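You operate a simulated robot arm through the tools that you are given. There is no shell and no other tool. Be economical: measure what you need, move in short steps, check, and stop when the job is done.

Carry out the task below with a simulated robot arm. There is one attempt and no reset: what you move stays moved.

## Task
Take the paperweight from the top of the games table and leave it on top of the small box there.

The check looks at the end state, three seconds after you hand in, the way a careful person would. Anything else that was tipped, shoved, dropped, spilled or broken makes it a failure.

## Robot
A 7-joint arm with a two-finger parallel gripper on a trunk, on a base that drives. Base frame: it is fixed to the floor where the robot stands at the start and does not move with it; the origin is under the middle of the robot, x ahead of it, y to its left, z up. Readings come in cm, rad, newtons and seconds.
With the tool pointing down near the work surface it reaches from about 34 to 76 cm from the robot's upright axis, wherever it stands. Its first joint turns from -2.007 to 2.007 rad. Payload 3.91 kg.
Tool frame: the origin (TCP) lies between the finger pads and is the grasp point; the fingertips stand 3 cm ahead of it; z points along the fingers, y is the line along which they close. The gripper opens to 11 cm. The fingers are 2 cm wide and 1 cm thick; the gripper's body (4.8 by 11.2 cm) begins 5.5 cm behind the TCP.
Orientation is that of the tool frame in the base frame, as a unit quaternion [x, y, z, w]. With the fingers straight down and closing along the base's y, the tool's x points along the base's -x, its y along +y and its z along -z.

## Interface
- The arm moves only by the tool nudge_tool. Its argument "steps" is a list of rows, each a list of 3 entries, a list of its own where there are three numbers: the shift along the tool's x, y, z in cm, then the turn, a rotation vector about the tool's x, y, z in rad, then the opening, from 0 (shut) to 1 (fully open). In form: [[[tx, ty, tz], [wx, wy, wz], claw], ...]. A call has 1 to 20 rows; each row shifts and turns the commanded pose from where the row before left it, along the tool's axes as they then stand. Rows are played at 5 a second. More than 5 cm and 0.15 rad between two rows, or a gripper value outside its range, and nothing of the call is played. A pose out of reach is approached as far as the arm can. The call stops where the force on the tool passes 40 N (or 10 N more than at its start, if that is more) or the arm is blocked; 0.2 s more then pass. Each finger travels about 10.8 cm/s and halts on what it meets, pressing with about 31 N; the grip force reading is that of the motor and also rises with nothing between the fingers. The clock runs only during rows and for 0.2 s after the last one: add rows that do not move to give the fingers time. The reply holds the time, the measured pose of the TCP, the force on the tool along the base axes, the opening and the grip force, in the units named above and with some noise.
- Cameras (640 x 400 px; columns grow to the right, rows downward): "scene" is now at [1.65, 15.72, 148.08]; the picture's right is [0.05, -1.00, 0.00], its down [-0.77, -0.04, -0.63] and it looks along [0.63, 0.03, -0.78] (base axes); focal length 277 px, centre (320, 200). "wrist" rides on the gripper at [7.2, 1.7, -10.3] in the tool frame; the picture's right is [-0.23, 0.97, 0.00], its down [-0.76, -0.18, -0.62] and it looks along [-0.61, -0.14, 0.78] (tool axes); focal length 222 px, centre (320, 200). There is no depth. A picture from a camera that has moved, and an enlarged one, comes with that camera's place and axes in the base frame and with its lens.
- grab_frame(camera): a new picture of that camera. The clock stands still meanwhile.
- move_column(by): slides the trunk up (or, below 0, down) by that many cm; the arm and the scene camera ride with it, the base frame stays. It gives what a move gives, with no picture.
- steer(legs): drives the robot by 1 to 6 legs, each [ahead, turn to the left] in cm and rad, along the robot's own axes; the way and the turn of a leg run together, so that a leg with both is an arc; at most 150 cm and 3.142 rad a leg. The arm and the cameras ride along, it lands a little off, and it stops where it bumps. It gives what a move gives.
- head_to(pan, tilt): turns the head with the scene camera to pan (to the left, within 2.705 rad either way) and tilt (down, from -0.506 to 1.204), counted from straight ahead of the robot. It gives what a move gives.
- close_up(camera, box): a new picture of the part [left, top, right, bottom] of that camera's present view, enlarged. The clock stands still meanwhile.
- sign_off(): hands the job in; it is judged then, once.

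Work in short steps. Places have to be worked out from the pictures, the camera data and where the tool is seen: move nearer, look again, correct. Check each grasp and each placing, and mend what went wrong. You have 120 turns and 82 pictures in all, those below and enlarged ones among them. Open the gripper and draw the arm clear of the work before you hand the job in, unless the task says otherwise; then end with one line.

The tools are called after "Call:" by a JSON object that holds its "op" and its "data". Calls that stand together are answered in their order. nudge_tool: Moves the arm, as the interface text tells. Its arguments: {"type":"object","properties":{"steps":{"type":"array","items":{"type":"array"}}},"required":["steps"]} The other tools are called the same way: move_column (by) slides the trunk up or down; steer (legs) drives the base; head_to (pan, tilt) turns the head that bears the scene camera; grab_frame (camera) takes a picture; close_up (camera, box) takes an enlarged picture of a part of a camera's view; sign_off () hands the job in.

At the start:

```text
clock: 0.0
position: [39.41, 25.84, 94.31]
tool_rot: [-0.001, 1.0, 0.001, -0.001]
contact_force: [-0.3, -0.7, -0.1]
grip_width: 11.02
gripper_force: 0.0
trunk travel left (down, up): [-60.0, 39.0]
robot x, y, heading: [-0.08, -0.07, 0.005]
head pan, tilt: [0.045, 0.888]
```

scene: 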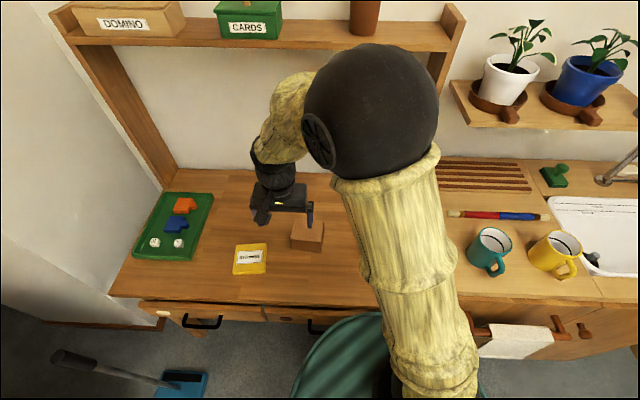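
wrist: 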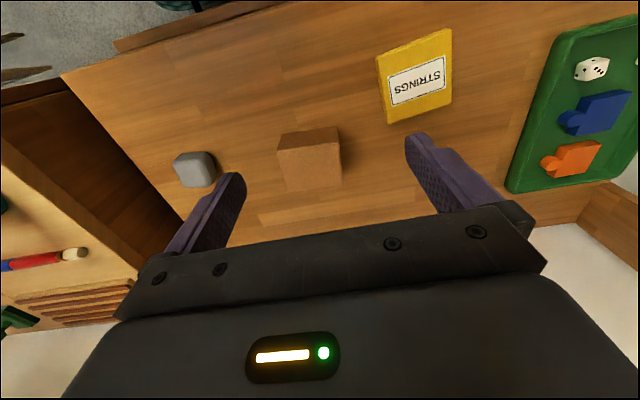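

The wrist picture shows a grey block at about (48, -1), a brown block at about (51, 21) and a flat yellow STRINGS box at about (42, 40). I'll enlarge both to tell which is which.

Call:
{"op": "close_up", "data": {"camera": "wrist", "box": [140, 20, 480, 230]}}

Call:
{"op": "close_up", "data": {"camera": "scene", "box": [220, 170, 380, 290]}}

```text
1.88 times, centred on (310, 125) of wrist
camera zoom: at [32.06, 27.6, 104.62], right [0.23, 0.97, 0.0], down [0.76, -0.18, 0.62], along [0.61, -0.14, -0.78], focal length 418 px, centre (339, 341)
```

zoom: 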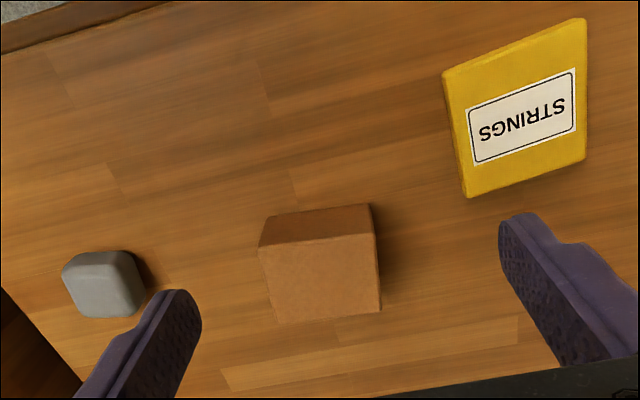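

```text
3.33 times, centred on (300, 230) of scene
camera zoom: at [1.65, 15.72, 148.08], right [0.05, -1.0, 0.0], down [-0.77, -0.04, -0.63], along [0.63, 0.03, -0.78], focal length 923 px, centre (387, 100)
```

zoom: 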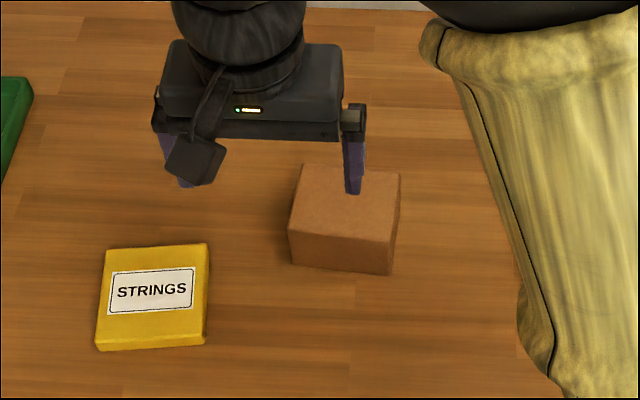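

The grey rounded block is the paperweight and the brown carton is the small box. I'll move high over the paperweight and look again.

Call:
{"op": "nudge_tool", "data": {"steps": [[[0, -4.5, 0], [0, 0, 0], 1], [[0, -4.5, 0], [0, 0, 0], 1], [[0, -4.5, 0], [0, 0, 0], 1], [[-1, -4.5, 0], [0, 0, 0], 1], [[-2, -4.5, 0], [0, 0, 0], 1], [[-2, -2.5, 0], [0, 0, 0], 1], [[0, 0, 0], [0, 0, 0], 1]]}}

Call:
{"op": "grab_frame", "data": {"camera": "wrist"}}

Call:
{"op": "grab_frame", "data": {"camera": "scene"}}

```text
clock: 1.6
position: [44.14, 0.9, 94.01]
tool_rot: [0.0, 1.0, -0.001, 0.001]
contact_force: [0.1, -0.3, -0.2]
grip_width: 10.98
gripper_force: 0.1
trunk travel left (down, up): [-60.0, 39.0]
robot x, y, heading: [0.0, 0.16, -0.0]
head pan, tilt: [0.045, 0.888]
```

```text
77 pictures are left
camera wrist: at [36.76, 2.57, 104.46], right [0.23, 0.97, 0.0], down [0.76, -0.18, 0.62], along [0.61, -0.14, -0.78], focal length 222 px, centre (320, 200)
```

wrist: 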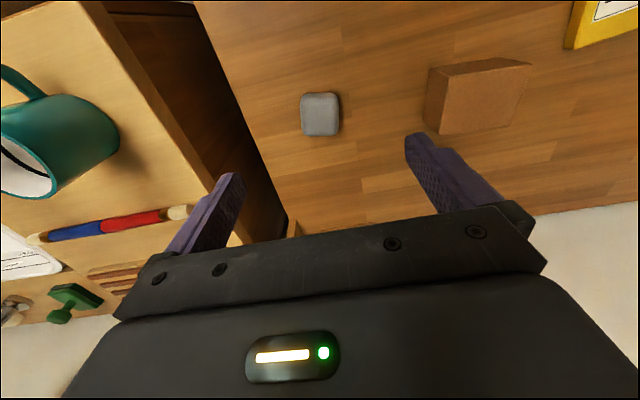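

```text
76 pictures are left
camera scene: at [1.65, 15.72, 148.08], right [0.05, -1.0, 0.0], down [-0.77, -0.04, -0.63], along [0.63, 0.03, -0.78], focal length 277 px, centre (320, 200)
```

scene: 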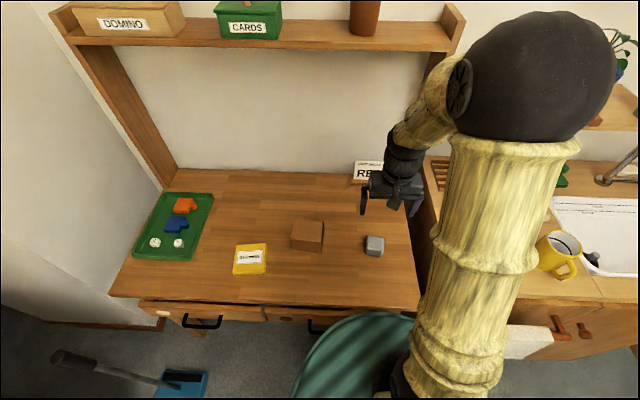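

Both cameras put the paperweight at about (48, 0), roughly 6 cm wide. I'll centre over it, come down part way and look at its angle and height.

Call:
{"op": "nudge_tool", "data": {"steps": [[[-2, -0.4, 4], [0, 0, 0], 1], [[-2, -0.4, 4], [0, 0, 0], 1], [[0, 0, 4], [0, 0, 0], 1], [[0, 0, 0], [0, 0, 0], 1]]}}

Call:
{"op": "grab_frame", "data": {"camera": "wrist"}}

Call:
{"op": "close_up", "data": {"camera": "scene", "box": [270, 180, 430, 280]}}

```text
clock: 2.6
position: [47.99, 0.46, 82.14]
tool_rot: [0.001, 1.0, 0.0, -0.001]
contact_force: [0.3, 0.9, 0.2]
grip_width: 11.02
gripper_force: 0.0
trunk travel left (down, up): [-60.0, 39.0]
robot x, y, heading: [-0.05, 0.14, -0.002]
head pan, tilt: [0.045, 0.888]
```

```text
75 pictures are left
camera wrist: at [40.66, 2.07, 92.56], right [0.23, 0.97, 0.0], down [0.76, -0.18, 0.62], along [0.61, -0.14, -0.78], focal length 222 px, centre (320, 200)
```

wrist: 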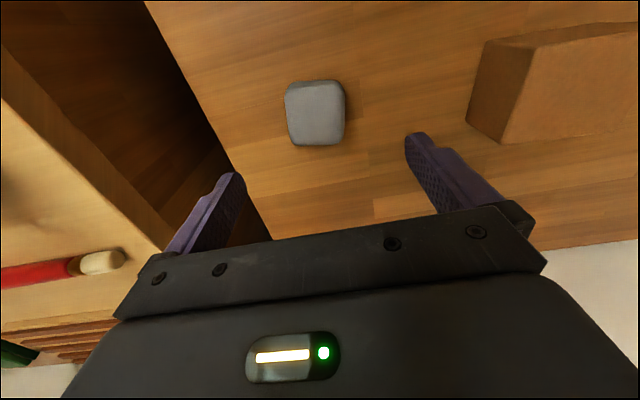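

```text
4.00 times, centred on (350, 230) of scene
camera zoom: at [1.67, 15.72, 148.08], right [0.05, -1.0, 0.0], down [-0.77, -0.04, -0.63], along [0.63, 0.03, -0.78], focal length 1108 px, centre (200, 80)
```

zoom: 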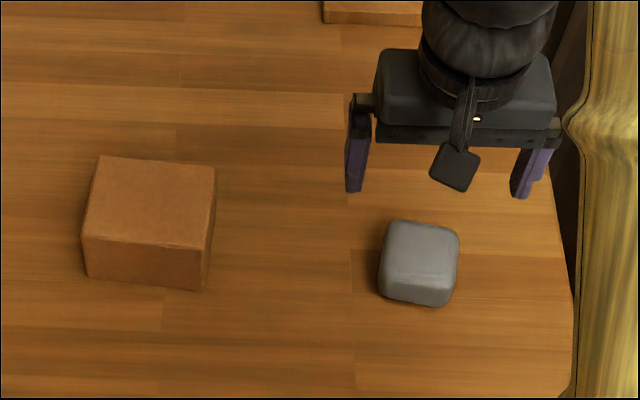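

The paperweight is centred at about (48.1, 0.0), about 5.6 cm square and turned about -0.15 rad, with its top near z = 70. I'll align the gripper and lower it in steps with the fingers open.

Call:
{"op": "nudge_tool", "data": {"steps": [[[-0.1, -0.45, 0], [0, 0, 0.14], 1], [[0, 0, 3], [0, 0, 0], 1], [[0, 0, 3], [0, 0, 0], 1], [[0, 0, 2], [0, 0, 0], 1], [[0, 0, 0], [0, 0, 0], 1]]}}

Call:
{"op": "grab_frame", "data": {"camera": "wrist"}}

Call:
{"op": "close_up", "data": {"camera": "scene", "box": [270, 180, 430, 280]}}

```text
clock: 3.8
position: [48.23, -0.38, 74.16]
tool_rot: [0.069, 0.998, 0.0, 0.0]
contact_force: [-0.4, -0.4, -0.2]
grip_width: 11.01
gripper_force: 0.1
trunk travel left (down, up): [-60.0, 39.0]
robot x, y, heading: [-0.37, 0.02, -0.004]
head pan, tilt: [0.045, 0.888]
```

```text
73 pictures are left
camera wrist: at [41.3, 2.27, 84.51], right [0.36, 0.93, 0.0], down [0.73, -0.28, 0.62], along [0.58, -0.22, -0.78], focal length 222 px, centre (320, 200)
```

wrist: 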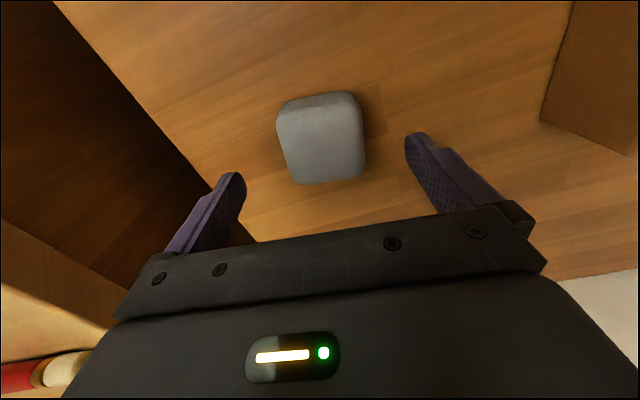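

```text
4.00 times, centred on (350, 230) of scene
camera zoom: at [1.67, 15.71, 148.08], right [0.05, -1.0, 0.0], down [-0.77, -0.04, -0.63], along [0.63, 0.03, -0.78], focal length 1108 px, centre (200, 80)
```

zoom: 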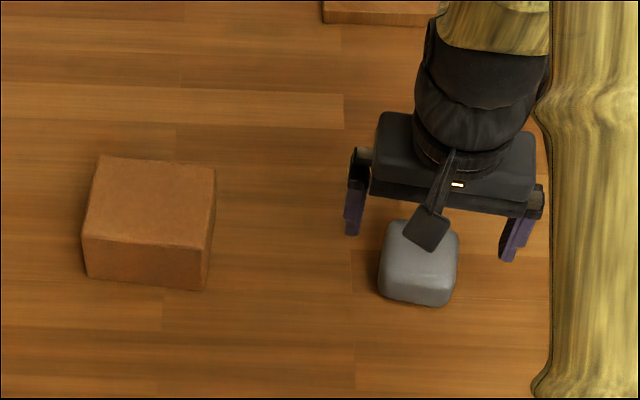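

The alignment looks good; the paperweight's centre is about 0.4 cm nearer and to the left. I'll correct that, lower to TCP z ≈ 69.9 and close.

Call:
{"op": "nudge_tool", "data": {"steps": [[[0.45, 0.4, 0], [0, 0, 0.02], 1], [[0, 0, 2.2], [0, 0, 0], 1], [[0, 0, 2.0], [0, 0, 0], 1], [[0, 0, 0], [0, 0, 0], 1]]}}

Call:
{"op": "grab_frame", "data": {"camera": "wrist"}}

Call:
{"op": "close_up", "data": {"camera": "scene", "box": [270, 180, 430, 280]}}

```text
clock: 4.8
position: [48.02, 0.14, 69.92]
tool_rot: [0.08, 0.997, 0.0, 0.0]
contact_force: [0.2, 0.2, -0.2]
grip_width: 10.98
gripper_force: 0.0
trunk travel left (down, up): [-60.0, 39.0]
robot x, y, heading: [-0.02, 0.05, -0.004]
head pan, tilt: [0.045, 0.888]
```

```text
71 pictures are left
camera wrist: at [41.03, 2.92, 80.31], right [0.38, 0.93, 0.0], down [0.72, -0.3, 0.62], along [0.58, -0.24, -0.78], focal length 222 px, centre (320, 200)
```

wrist: 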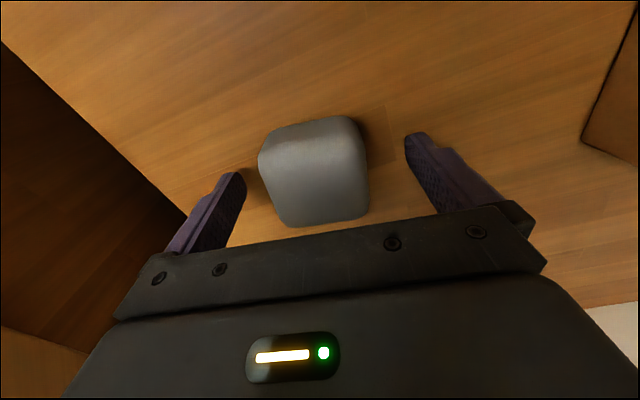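

```text
4.00 times, centred on (350, 230) of scene
camera zoom: at [1.66, 15.72, 148.08], right [0.05, -1.0, 0.0], down [-0.77, -0.04, -0.63], along [0.63, 0.03, -0.78], focal length 1108 px, centre (200, 80)
```

zoom: 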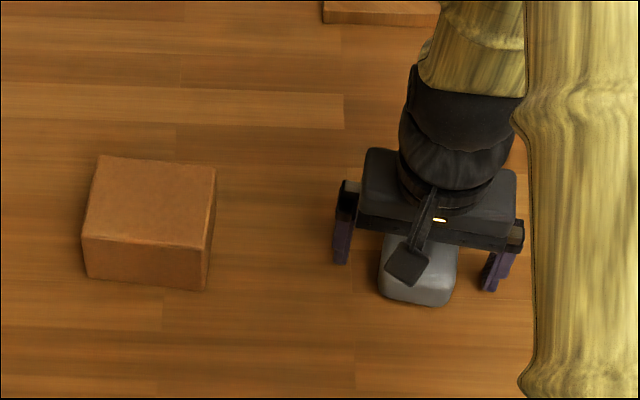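

The fingers straddle the paperweight with room on both sides and the TCP is close to its centre. Closing now.

Call:
{"op": "nudge_tool", "data": {"steps": [[[0, 0, 0], [0, 0, 0], 0.6], [[0, 0, 0], [0, 0, 0], 0.3], [[0, 0, 0], [0, 0, 0], 0], [[0, 0, 0], [0, 0, 0], 0], [[0, 0, 0], [0, 0, 0], 0]]}}

Call:
{"op": "grab_frame", "data": {"camera": "wrist"}}

```text
clock: 6.0
position: [47.96, -0.06, 69.87]
tool_rot: [0.08, 0.997, 0.0, 0.0]
contact_force: [0.0, -1.1, 0.6]
grip_width: 5.98
gripper_force: 30.7
trunk travel left (down, up): [-60.0, 39.0]
robot x, y, heading: [-0.12, -0.12, 0.002]
head pan, tilt: [0.045, 0.888]
```

```text
69 pictures are left
camera wrist: at [41.02, 2.91, 80.32], right [0.38, 0.93, 0.0], down [0.72, -0.3, 0.62], along [0.58, -0.24, -0.78], focal length 222 px, centre (320, 200)
```

wrist: 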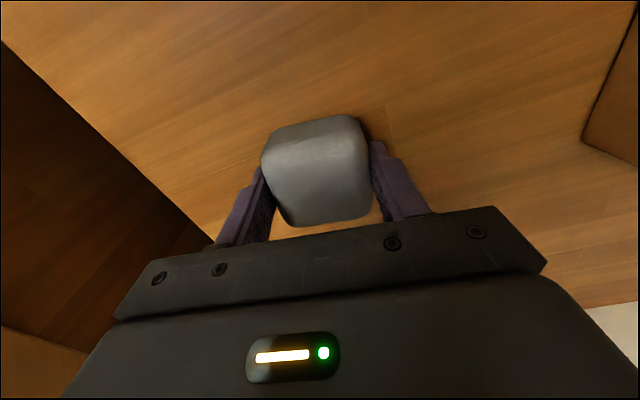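

The paperweight is gripped (5.98 cm wide, 31 N). I'll lift it gently about 14 cm and check.

Call:
{"op": "nudge_tool", "data": {"steps": [[[0, 0, -1], [0, 0, 0], 0], [[0, 0, -2], [0, 0, 0], 0], [[0, 0, -3], [0, 0, 0], 0], [[0, 0, -3], [0, 0, 0], 0], [[0, 0, -3], [0, 0, 0], 0], [[0, 0, -2], [0, 0, 0], 0], [[0, 0, 0], [0, 0, 0], 0]]}}

Call:
{"op": "grab_frame", "data": {"camera": "wrist"}}

Call:
{"op": "close_up", "data": {"camera": "scene", "box": [270, 180, 430, 280]}}

```text
clock: 7.6
position: [47.8, 0.04, 84.13]
tool_rot: [0.08, 0.997, 0.0, 0.001]
contact_force: [0.3, 0.1, 0.6]
grip_width: 0.0
gripper_force: 30.7
trunk travel left (down, up): [-60.0, 39.0]
robot x, y, heading: [0.05, -0.19, 0.0]
head pan, tilt: [0.045, 0.888]
```

```text
68 pictures are left
camera wrist: at [40.89, 2.87, 94.5], right [0.38, 0.93, 0.0], down [0.72, -0.3, 0.62], along [0.58, -0.24, -0.78], focal length 222 px, centre (320, 200)
```

wrist: 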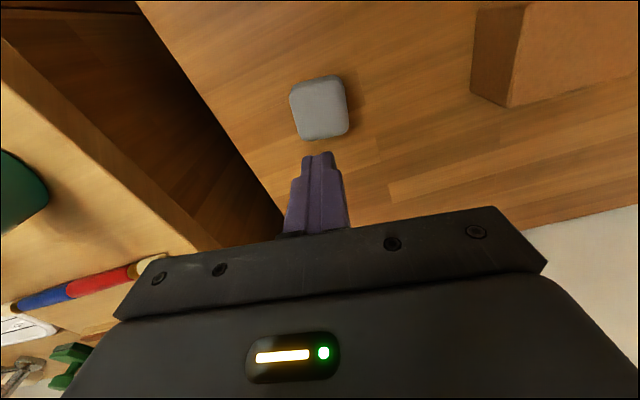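

```text
4.00 times, centred on (350, 230) of scene
camera zoom: at [1.66, 15.71, 148.08], right [0.05, -1.0, 0.0], down [-0.77, -0.04, -0.63], along [0.63, 0.03, -0.78], focal length 1108 px, centre (200, 80)
```

zoom: 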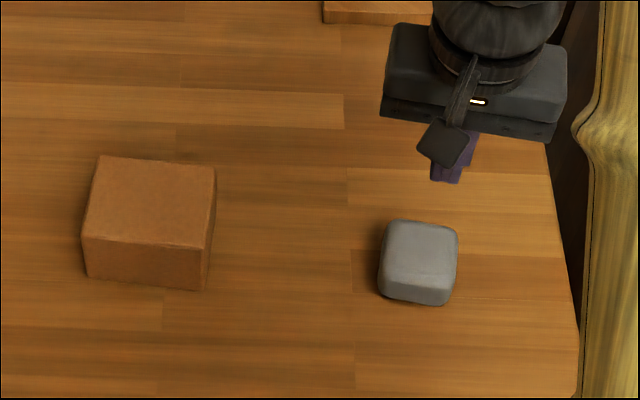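

The fingers slid off; the paperweight sits where it was, undisturbed. It is probably heavy and smooth, so I'll look closely at its shape before grasping lower and lifting slower.

Call:
{"op": "nudge_tool", "data": {"steps": [[[0, 0, 0], [0, 0, 0], 0.5], [[0, 0, 0], [0, 0, 0], 1], [[0, 0, 0], [0, 0, 0], 1], [[0, 0, 0], [0, 0, 0], 1]]}}

Call:
{"op": "close_up", "data": {"camera": "wrist", "box": [260, 55, 380, 160]}}

Call:
{"op": "close_up", "data": {"camera": "scene", "box": [350, 225, 400, 260]}}

```text
clock: 8.6
position: [47.9, -0.02, 84.07]
tool_rot: [0.08, 0.997, 0.0, 0.0]
contact_force: [-0.2, 0.0, -0.3]
grip_width: 11.01
gripper_force: 0.1
trunk travel left (down, up): [-60.0, 39.0]
robot x, y, heading: [-0.05, 0.18, -0.0]
head pan, tilt: [0.045, 0.888]
```

```text
3.81 times, centred on (320, 108) of wrist
camera zoom: at [40.89, 2.87, 94.48], right [0.38, 0.93, 0.0], down [0.72, -0.3, 0.62], along [0.58, -0.24, -0.78], focal length 846 px, centre (320, 552)
```

zoom: 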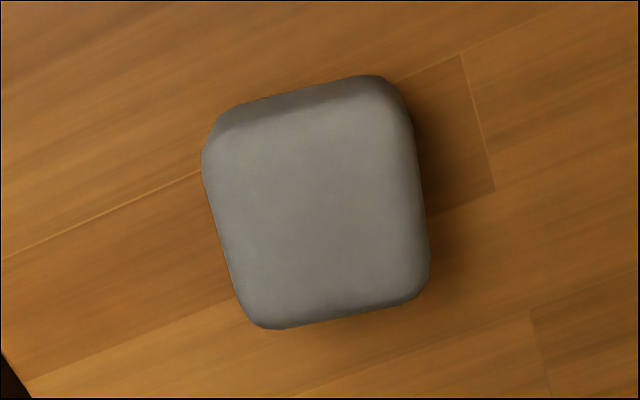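

```text
11.43 times, centred on (375, 242) of scene
camera zoom: at [1.66, 15.72, 148.08], right [0.05, -1.0, 0.0], down [-0.77, -0.04, -0.63], along [0.63, 0.03, -0.78], focal length 3164 px, centre (-309, -286)
```

zoom: 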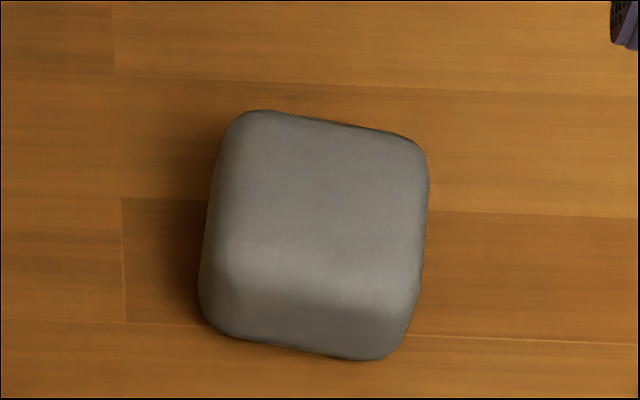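

The shape is a rounded block whose upper edges curve away, so the pads need to be lower. I'll descend to TCP z ≈ 69.3, with the tips just over the table, and grip.

Call:
{"op": "nudge_tool", "data": {"steps": [[[0, 0, 4], [0, 0, 0], 1], [[0, 0, 4], [0, 0, 0], 1], [[0, 0, 4], [0, 0, 0], 1], [[0, 0, 2], [0, 0, 0], 1], [[0, 0, 0.5], [0, 0, 0], 1], [[0, 0, 0.3], [0, 0, 0], 1], [[0, 0, 0], [0, 0, 0], 1]]}}

```text
clock: 10.2
position: [48.04, 0.09, 69.18]
tool_rot: [0.081, 0.997, 0.001, -0.001]
contact_force: [-0.2, -0.6, 0.4]
grip_width: 11.0
gripper_force: 0.1
trunk travel left (down, up): [-60.0, 39.0]
robot x, y, heading: [-0.03, 0.25, -0.004]
head pan, tilt: [0.045, 0.888]
```

No contact with the table yet. I'll ease down a bit further and stop short of pressing.

Call:
{"op": "nudge_tool", "data": {"steps": [[[0, 0, 0.2], [0, 0, 0], 1], [[0, 0, 0], [0, 0, 0], 1]]}}

Call:
{"op": "close_up", "data": {"camera": "scene", "box": [340, 215, 410, 265]}}

```text
clock: 10.8
position: [48.13, 0.14, 68.98]
tool_rot: [0.08, 0.997, 0.0, 0.0]
contact_force: [-0.9, -0.1, 1.5]
grip_width: 11.01
gripper_force: 0.0
trunk travel left (down, up): [-60.0, 39.0]
robot x, y, heading: [-0.03, 0.1, 0.001]
head pan, tilt: [0.045, 0.888]
```

```text
8.00 times, centred on (375, 240) of scene
camera zoom: at [1.65, 15.72, 148.08], right [0.05, -1.0, 0.0], down [-0.77, -0.04, -0.63], along [0.63, 0.03, -0.78], focal length 2215 px, centre (-120, -120)
```

zoom: 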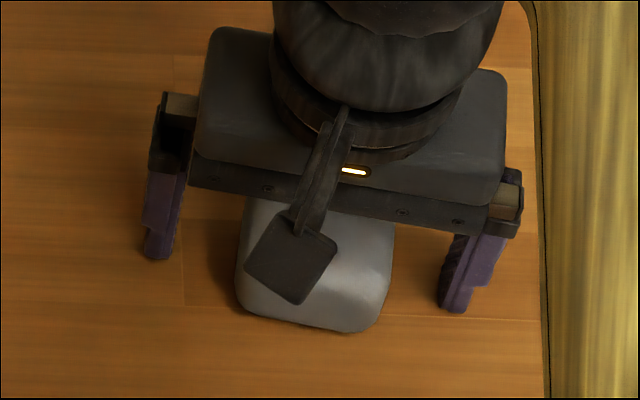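

The tips just reach the table and straddle the paperweight's middle. I'll back off 0.1 cm, close, then lift very slowly by 1 cm to test for slip.

Call:
{"op": "nudge_tool", "data": {"steps": [[[0, 0, -0.1], [0, 0, 0], 0.6], [[0, 0, 0], [0, 0, 0], 0.3], [[0, 0, 0], [0, 0, 0], 0], [[0, 0, 0], [0, 0, 0], 0], [[0, 0, 0], [0, 0, 0], 0], [[0, 0, 0], [0, 0, 0], 0]]}}

Call:
{"op": "nudge_tool", "data": {"steps": [[[0, 0, -0.15], [0, 0, 0], 0], [[0, 0, -0.15], [0, 0, 0], 0], [[0, 0, -0.2], [0, 0, 0], 0], [[0, 0, -0.2], [0, 0, 0], 0], [[0, 0, -0.3], [0, 0, 0], 0], [[0, 0, 0], [0, 0, 0], 0]]}}

Call:
{"op": "grab_frame", "data": {"camera": "wrist"}}

```text
clock: 12.2
position: [48.21, -0.02, 69.1]
tool_rot: [0.081, 0.997, 0.0, 0.001]
contact_force: [0.4, 0.0, -0.5]
grip_width: 5.99
gripper_force: 30.7
trunk travel left (down, up): [-60.0, 39.0]
robot x, y, heading: [-0.06, 0.21, -0.003]
head pan, tilt: [0.045, 0.888]
```

```text
clock: 13.6
position: [48.08, 0.23, 70.17]
tool_rot: [0.08, 0.997, 0.001, 0.0]
contact_force: [0.7, -0.2, -3.0]
grip_width: 6.01
gripper_force: 31.5
trunk travel left (down, up): [-60.0, 39.0]
robot x, y, heading: [-0.11, -0.13, 0.0]
head pan, tilt: [0.045, 0.888]
```

```text
63 pictures are left
camera wrist: at [41.11, 2.99, 80.44], right [0.38, 0.93, 0.0], down [0.72, -0.3, 0.62], along [0.58, -0.24, -0.78], focal length 222 px, centre (320, 200)
```

wrist: 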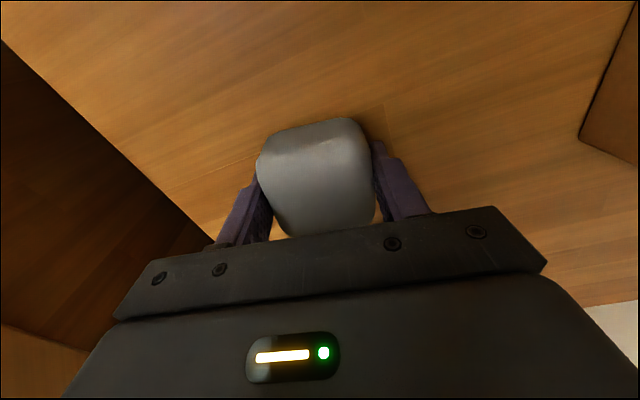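

The paperweight now rises with the gripper, with about 3 N of load. I'll keep lifting slowly and check again.

Call:
{"op": "nudge_tool", "data": {"steps": [[[0, 0, -0.4], [0, 0, 0], 0], [[0, 0, -0.5], [0, 0, 0], 0], [[0, 0, -0.5], [0, 0, 0], 0], [[0, 0, -0.5], [0, 0, 0], 0], [[0, 0, -0.5], [0, 0, 0], 0], [[0, 0, -0.5], [0, 0, 0], 0], [[0, 0, -0.5], [0, 0, 0], 0], [[0, 0, -0.3], [0, 0, 0], 0], [[0, 0, 0], [0, 0, 0], 0]]}}

Call:
{"op": "grab_frame", "data": {"camera": "wrist"}}

Call:
{"op": "close_up", "data": {"camera": "scene", "box": [340, 215, 410, 265]}}

```text
clock: 15.6
position: [47.99, -0.1, 73.66]
tool_rot: [0.079, 0.997, 0.0, 0.0]
contact_force: [0.9, -0.9, -3.4]
grip_width: 6.01
gripper_force: 31.3
trunk travel left (down, up): [-60.0, 39.0]
robot x, y, heading: [-0.16, -0.01, -0.0]
head pan, tilt: [0.045, 0.888]
```

```text
62 pictures are left
camera wrist: at [41.12, 2.81, 84.11], right [0.38, 0.93, 0.0], down [0.72, -0.3, 0.62], along [0.58, -0.24, -0.78], focal length 222 px, centre (320, 200)
```

wrist: 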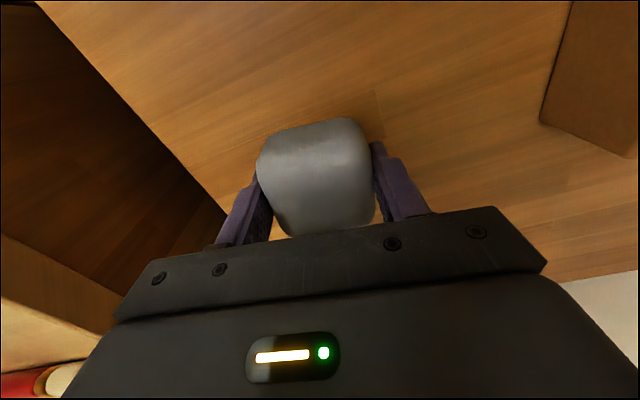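

```text
8.00 times, centred on (375, 240) of scene
camera zoom: at [1.69, 15.72, 148.08], right [0.05, -1.0, 0.0], down [-0.78, -0.04, -0.63], along [0.63, 0.03, -0.78], focal length 2215 px, centre (-120, -120)
```

zoom: 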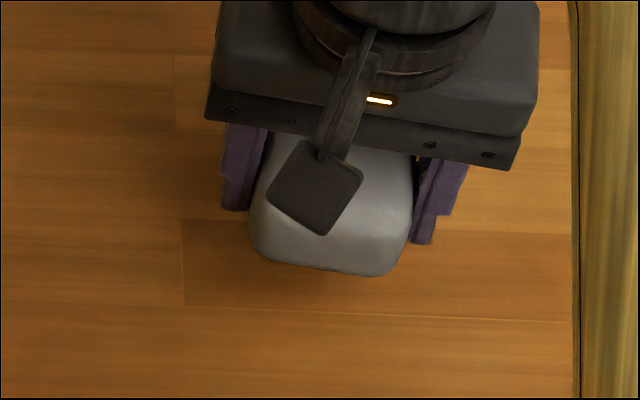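

It's held firmly. I'll raise it to TCP z ≈ 82, clear of the box top (about 72.5), and then move gently to over the box centre at about (50, 22).

Call:
{"op": "nudge_tool", "data": {"steps": [[[0, 0, -0.5], [0, 0, 0], 0], [[0, 0, -0.8], [0, 0, 0], 0], [[0, 0, -1], [0, 0, 0], 0], [[0, 0, -1], [0, 0, 0], 0], [[0, 0, -1], [0, 0, 0], 0], [[0, 0, -1], [0, 0, 0], 0], [[0, 0, -1], [0, 0, 0], 0], [[0, 0, -1], [0, 0, 0], 0], [[0, 0, -0.7], [0, 0, 0], 0], [[0, 0, -0.4], [0, 0, 0], 0], [[0, 0, 0], [0, 0, 0], 0]]}}

Call:
{"op": "nudge_tool", "data": {"steps": [[[0.05, 0.5, 0], [0, 0, 0], 0], [[0.1, 1, 0], [0, 0, 0], 0], [[0.1, 1.5, 0], [0, 0, 0], 0], [[0.1, 1.5, 0], [0, 0, 0], 0], [[0.1, 1.5, 0], [0, 0, 0], 0], [[0.1, 1.5, 0], [0, 0, 0], 0], [[0.1, 1.5, 0], [0, 0, 0], 0], [[0.1, 1.5, 0], [0, 0, 0], 0], [[0.1, 1.5, 0], [0, 0, 0], 0], [[0.1, 1.5, 0], [0, 0, 0], 0], [[0.1, 1.5, 0], [0, 0, 0], 0], [[0.1, 1.5, 0], [0, 0, 0], 0], [[0.1, 1.5, 0], [0, 0, 0], 0], [[0.1, 1.5, 0], [0, 0, 0], 0], [[0.1, 1.5, 0], [0, 0, 0], 0], [[0.05, 0.8, 0], [0, 0, 0], 0], [[0, 0.4, 0], [0, 0, 0], 0], [[0, 0, 0], [0, 0, 0], 0]]}}

Call:
{"op": "grab_frame", "data": {"camera": "wrist"}}

Call:
{"op": "grab_frame", "data": {"camera": "scene"}}

```text
clock: 18.0
position: [48.18, 0.04, 82.29]
tool_rot: [0.081, 0.997, 0.0, 0.0]
contact_force: [-0.1, -0.4, -3.7]
grip_width: 5.98
gripper_force: 30.9
trunk travel left (down, up): [-60.0, 39.0]
robot x, y, heading: [0.05, -0.06, -0.003]
head pan, tilt: [0.045, 0.888]
```

```text
clock: 21.8
position: [50.17, 22.22, 82.27]
tool_rot: [0.08, 0.997, 0.0, 0.0]
contact_force: [0.1, 0.1, -3.6]
grip_width: 5.96
gripper_force: 31.1
trunk travel left (down, up): [-60.0, 39.0]
robot x, y, heading: [-0.14, 0.0, 0.002]
head pan, tilt: [0.045, 0.888]
```

```text
60 pictures are left
camera wrist: at [43.17, 25.15, 92.59], right [0.38, 0.93, 0.0], down [0.72, -0.3, 0.62], along [0.58, -0.24, -0.78], focal length 222 px, centre (320, 200)
```

wrist: 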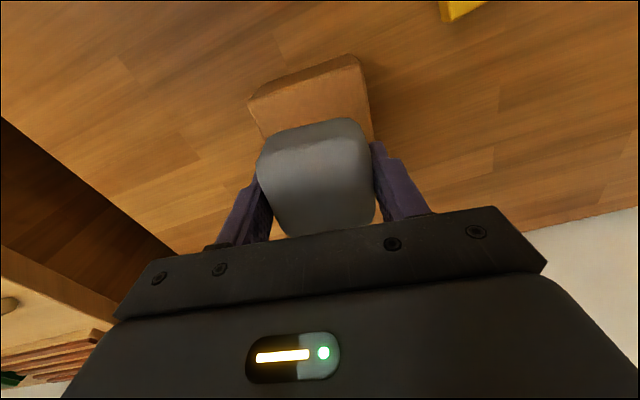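

```text
59 pictures are left
camera scene: at [1.69, 15.74, 148.08], right [0.05, -1.0, 0.0], down [-0.78, -0.04, -0.63], along [0.63, 0.03, -0.78], focal length 277 px, centre (320, 200)
```

scene: 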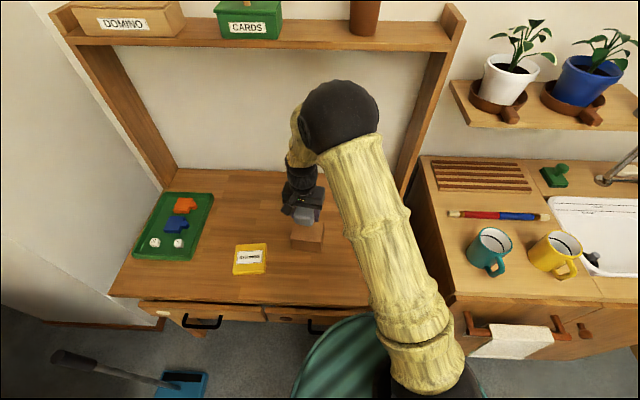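

It's still held, roughly over the box. I'll enlarge the view to measure the box against the tool before lowering.

Call:
{"op": "close_up", "data": {"camera": "wrist", "box": [230, 40, 400, 150]}}

Call:
{"op": "close_up", "data": {"camera": "scene", "box": [270, 190, 350, 260]}}

```text
3.64 times, centred on (315, 95) of wrist
camera zoom: at [43.17, 25.15, 92.59], right [0.38, 0.93, 0.0], down [0.72, -0.3, 0.62], along [0.58, -0.24, -0.78], focal length 808 px, centre (338, 582)
```

zoom: 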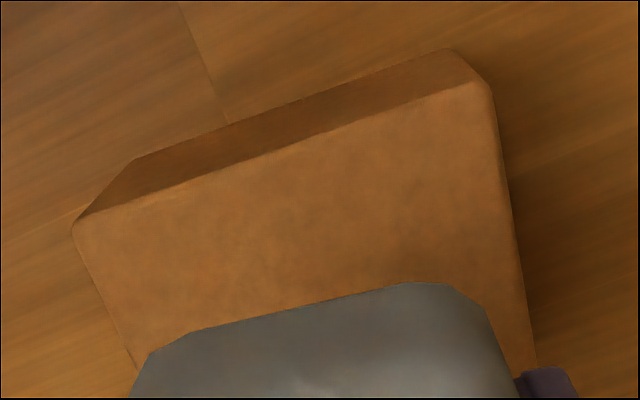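

```text
5.71 times, centred on (310, 225) of scene
camera zoom: at [1.69, 15.74, 148.08], right [0.05, -1.0, 0.0], down [-0.78, -0.04, -0.63], along [0.63, 0.03, -0.78], focal length 1582 px, centre (377, 57)
```

zoom: 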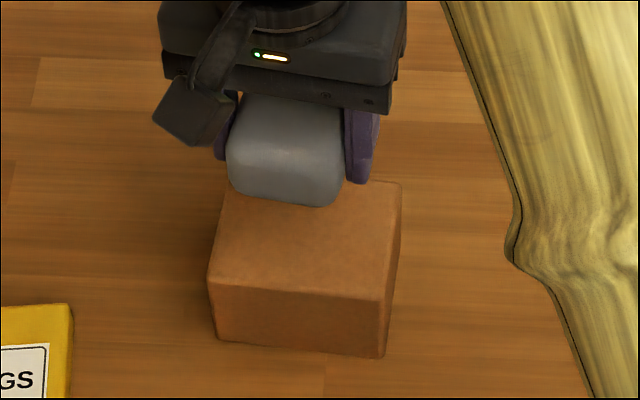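

The box top measures x 46–54, y 17.4–27, centred at about (50.0, 22.0), and the tool is at (50.2, 22.2), which is fine. I'll lower to just above the top.

Call:
{"op": "nudge_tool", "data": {"steps": [[[0.1, -0.2, 0.5], [0, 0, 0], 0], [[0, 0, 1], [0, 0, 0], 0], [[0, 0, 1], [0, 0, 0], 0], [[0, 0, 1], [0, 0, 0], 0], [[0, 0, 0.8], [0, 0, 0], 0], [[0, 0, 0.5], [0, 0, 0], 0], [[0, 0, 0.2], [0, 0, 0], 0], [[0, 0, 0], [0, 0, 0], 0]]}}

Call:
{"op": "close_up", "data": {"camera": "scene", "box": [270, 190, 350, 260]}}

```text
clock: 23.6
position: [49.96, 22.17, 77.21]
tool_rot: [0.08, 0.997, 0.001, 0.0]
contact_force: [0.7, 0.0, -3.6]
grip_width: 5.98
gripper_force: 31.0
trunk travel left (down, up): [-60.0, 39.0]
robot x, y, heading: [-0.26, -0.13, -0.002]
head pan, tilt: [0.045, 0.888]
```

```text
5.71 times, centred on (310, 225) of scene
camera zoom: at [1.69, 15.74, 148.08], right [0.05, -1.0, 0.0], down [-0.78, -0.04, -0.63], along [0.63, 0.03, -0.78], focal length 1582 px, centre (377, 57)
```

zoom: 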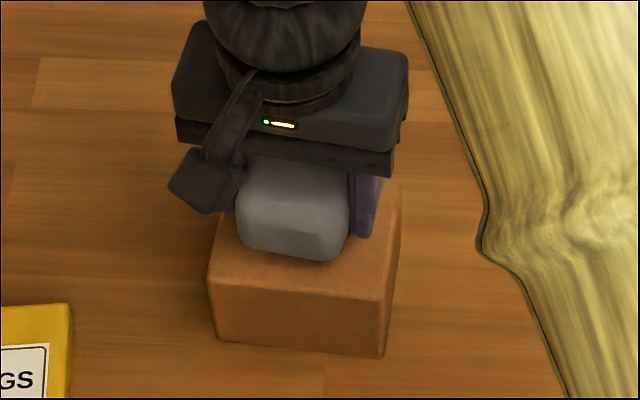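

It is centred over the box with the load still hanging at 3.6 N. I'll lower in tiny steps until the load goes off the gripper.

Call:
{"op": "nudge_tool", "data": {"steps": [[[0, 0, 0.3], [0, 0, 0], 0], [[0, 0, 0.3], [0, 0, 0], 0], [[0, 0, 0.2], [0, 0, 0], 0], [[0, 0, 0.2], [0, 0, 0], 0], [[0, 0, 0], [0, 0, 0], 0]]}}

```text
clock: 24.8
position: [50.0, 22.0, 76.19]
tool_rot: [0.08, 0.997, 0.0, 0.0]
contact_force: [0.6, 0.0, -2.6]
grip_width: 6.0
gripper_force: 31.2
trunk travel left (down, up): [-60.0, 39.0]
robot x, y, heading: [0.23, -0.27, 0.0]
head pan, tilt: [0.045, 0.888]
```

Load is still about 3 N, within noise. I'll go down further in smaller steps.

Call:
{"op": "nudge_tool", "data": {"steps": [[[0, 0, 0.1], [0, 0, 0], 0], [[0, 0, 0.1], [0, 0, 0], 0], [[0, 0, 0], [0, 0, 0], 0]]}}

Call:
{"op": "close_up", "data": {"camera": "scene", "box": [270, 190, 350, 260]}}

```text
clock: 25.6
position: [50.05, 22.12, 76.18]
tool_rot: [0.08, 0.997, 0.0, 0.0]
contact_force: [0.7, 0.6, -3.3]
grip_width: 5.98
gripper_force: 30.7
trunk travel left (down, up): [-60.0, 39.0]
robot x, y, heading: [0.21, 0.26, -0.006]
head pan, tilt: [0.045, 0.888]
```

```text
5.71 times, centred on (310, 225) of scene
camera zoom: at [1.69, 15.74, 148.08], right [0.05, -1.0, 0.0], down [-0.78, -0.04, -0.63], along [0.63, 0.03, -0.78], focal length 1582 px, centre (377, 57)
```

zoom: 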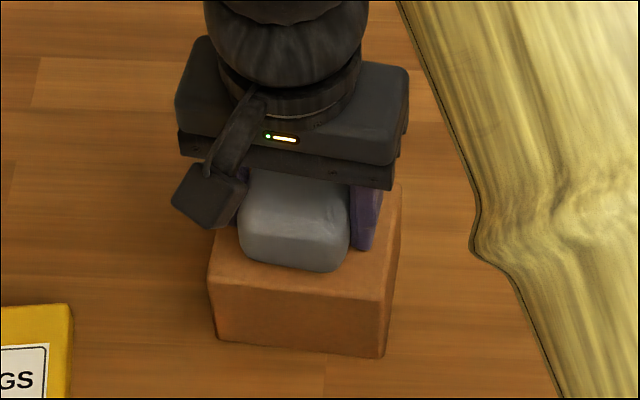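

Call:
{"op": "nudge_tool", "data": {"steps": [[[0, 0, 0.1], [0, 0, 0], 0], [[0, 0, 0.1], [0, 0, 0], 0], [[0, 0, 0], [0, 0, 0], 0]]}}

```text
clock: 26.4
position: [49.95, 22.11, 76.01]
tool_rot: [0.08, 0.997, 0.0, 0.0]
contact_force: [2.2, 0.7, 8.1]
grip_width: 5.99
gripper_force: 30.5
trunk travel left (down, up): [-60.0, 39.0]
robot x, y, heading: [-0.06, -0.19, 0.002]
head pan, tilt: [0.045, 0.888]
```

The force flipped to +8 N, so the paperweight rests on the box. I'll ease off a hair, open slightly, then check.

Call:
{"op": "nudge_tool", "data": {"steps": [[[0, 0, -0.08], [0, 0, 0], 0], [[0, 0, 0], [0, 0, 0], 0.56], [[0, 0, 0], [0, 0, 0], 0.62], [[0, 0, 0], [0, 0, 0], 0.68], [[0, 0, 0], [0, 0, 0], 0.72], [[0, 0, 0], [0, 0, 0], 0.72]]}}

Call:
{"op": "grab_frame", "data": {"camera": "wrist"}}

Call:
{"op": "close_up", "data": {"camera": "scene", "box": [270, 190, 350, 260]}}

```text
clock: 27.8
position: [49.85, 21.99, 75.96]
tool_rot: [0.08, 0.997, 0.0, 0.0]
contact_force: [-0.3, 0.5, 0.4]
grip_width: 7.94
gripper_force: 0.0
trunk travel left (down, up): [-60.0, 39.0]
robot x, y, heading: [0.28, -0.29, 0.002]
head pan, tilt: [0.045, 0.888]
```

```text
54 pictures are left
camera wrist: at [42.93, 24.91, 86.39], right [0.38, 0.93, 0.0], down [0.72, -0.3, 0.62], along [0.58, -0.24, -0.78], focal length 222 px, centre (320, 200)
```

wrist: 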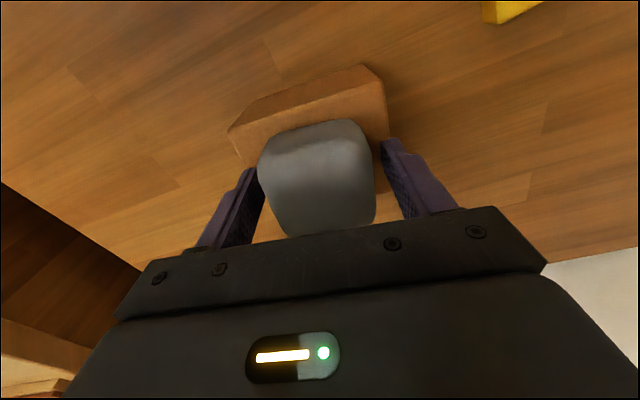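

```text
5.71 times, centred on (310, 225) of scene
camera zoom: at [1.66, 15.72, 148.08], right [0.05, -1.0, 0.0], down [-0.77, -0.04, -0.63], along [0.63, 0.03, -0.78], focal length 1582 px, centre (377, 57)
```

zoom: 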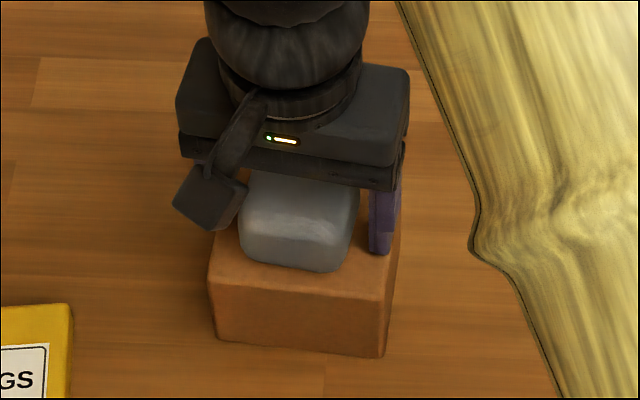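

The fingers are clear of the paperweight on both sides and it rests on the box. I'll withdraw straight up, open fully and check.

Call:
{"op": "nudge_tool", "data": {"steps": [[[0, 0, -0.5], [0, 0, 0], 0.72], [[0, 0, -1], [0, 0, 0], 0.72], [[0, 0, -2], [0, 0, 0], 0.75], [[0, 0, -3], [0, 0, 0], 0.8], [[0, 0, -4], [0, 0, 0], 1], [[0, 0, -4], [0, 0, 0], 1], [[2, 0, -4], [0, 0, 0], 1], [[4, -3, 0], [0, 0, 0], 1], [[0, -4, 0], [0, 0, 0], 1], [[0, -4, 0], [0, 0, 0], 1], [[0, -4, 0], [0, 0, 0], 1], [[0, 0, 0], [0, 0, 0], 1]]}}

Call:
{"op": "grab_frame", "data": {"camera": "scene"}}

Call:
{"op": "close_up", "data": {"camera": "scene", "box": [270, 190, 350, 260]}}

```text
clock: 30.4
position: [41.27, 8.56, 94.29]
tool_rot: [0.081, 0.997, 0.0, 0.0]
contact_force: [0.3, 0.3, -0.7]
grip_width: 10.99
gripper_force: 0.0
trunk travel left (down, up): [-60.0, 39.0]
robot x, y, heading: [0.19, 0.39, -0.001]
head pan, tilt: [0.045, 0.888]
```

```text
52 pictures are left
camera scene: at [1.66, 15.7, 148.08], right [0.05, -1.0, 0.0], down [-0.77, -0.04, -0.63], along [0.63, 0.03, -0.78], focal length 277 px, centre (320, 200)
```

scene: 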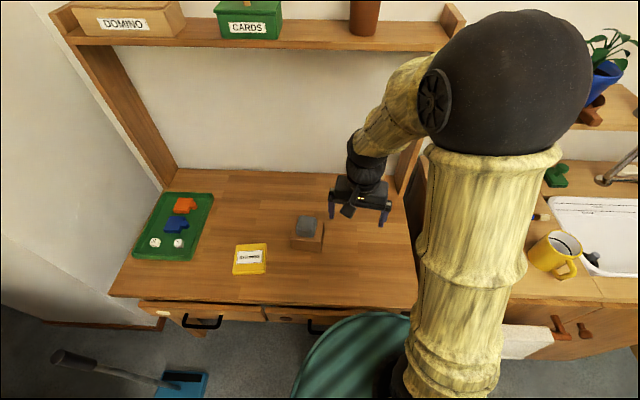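

```text
5.71 times, centred on (310, 225) of scene
camera zoom: at [1.66, 15.7, 148.08], right [0.05, -1.0, 0.0], down [-0.77, -0.04, -0.63], along [0.63, 0.03, -0.78], focal length 1582 px, centre (377, 57)
```

zoom: 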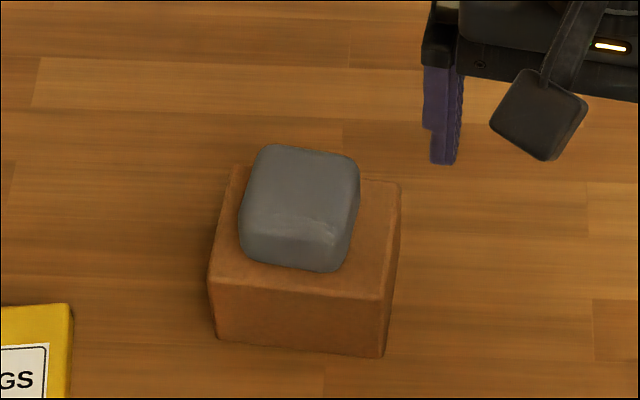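

The paperweight sits flat on the box, the box has not moved, and the gripper is open and clear. Handing in.

Call:
{"op": "sign_off", "data": {}}

```text
The job is handed in.
```

The paperweight is resting flat on top of the small box on the games table, the box did not move, and I saw nothing else disturbed; the first grip slipped, but the second held.
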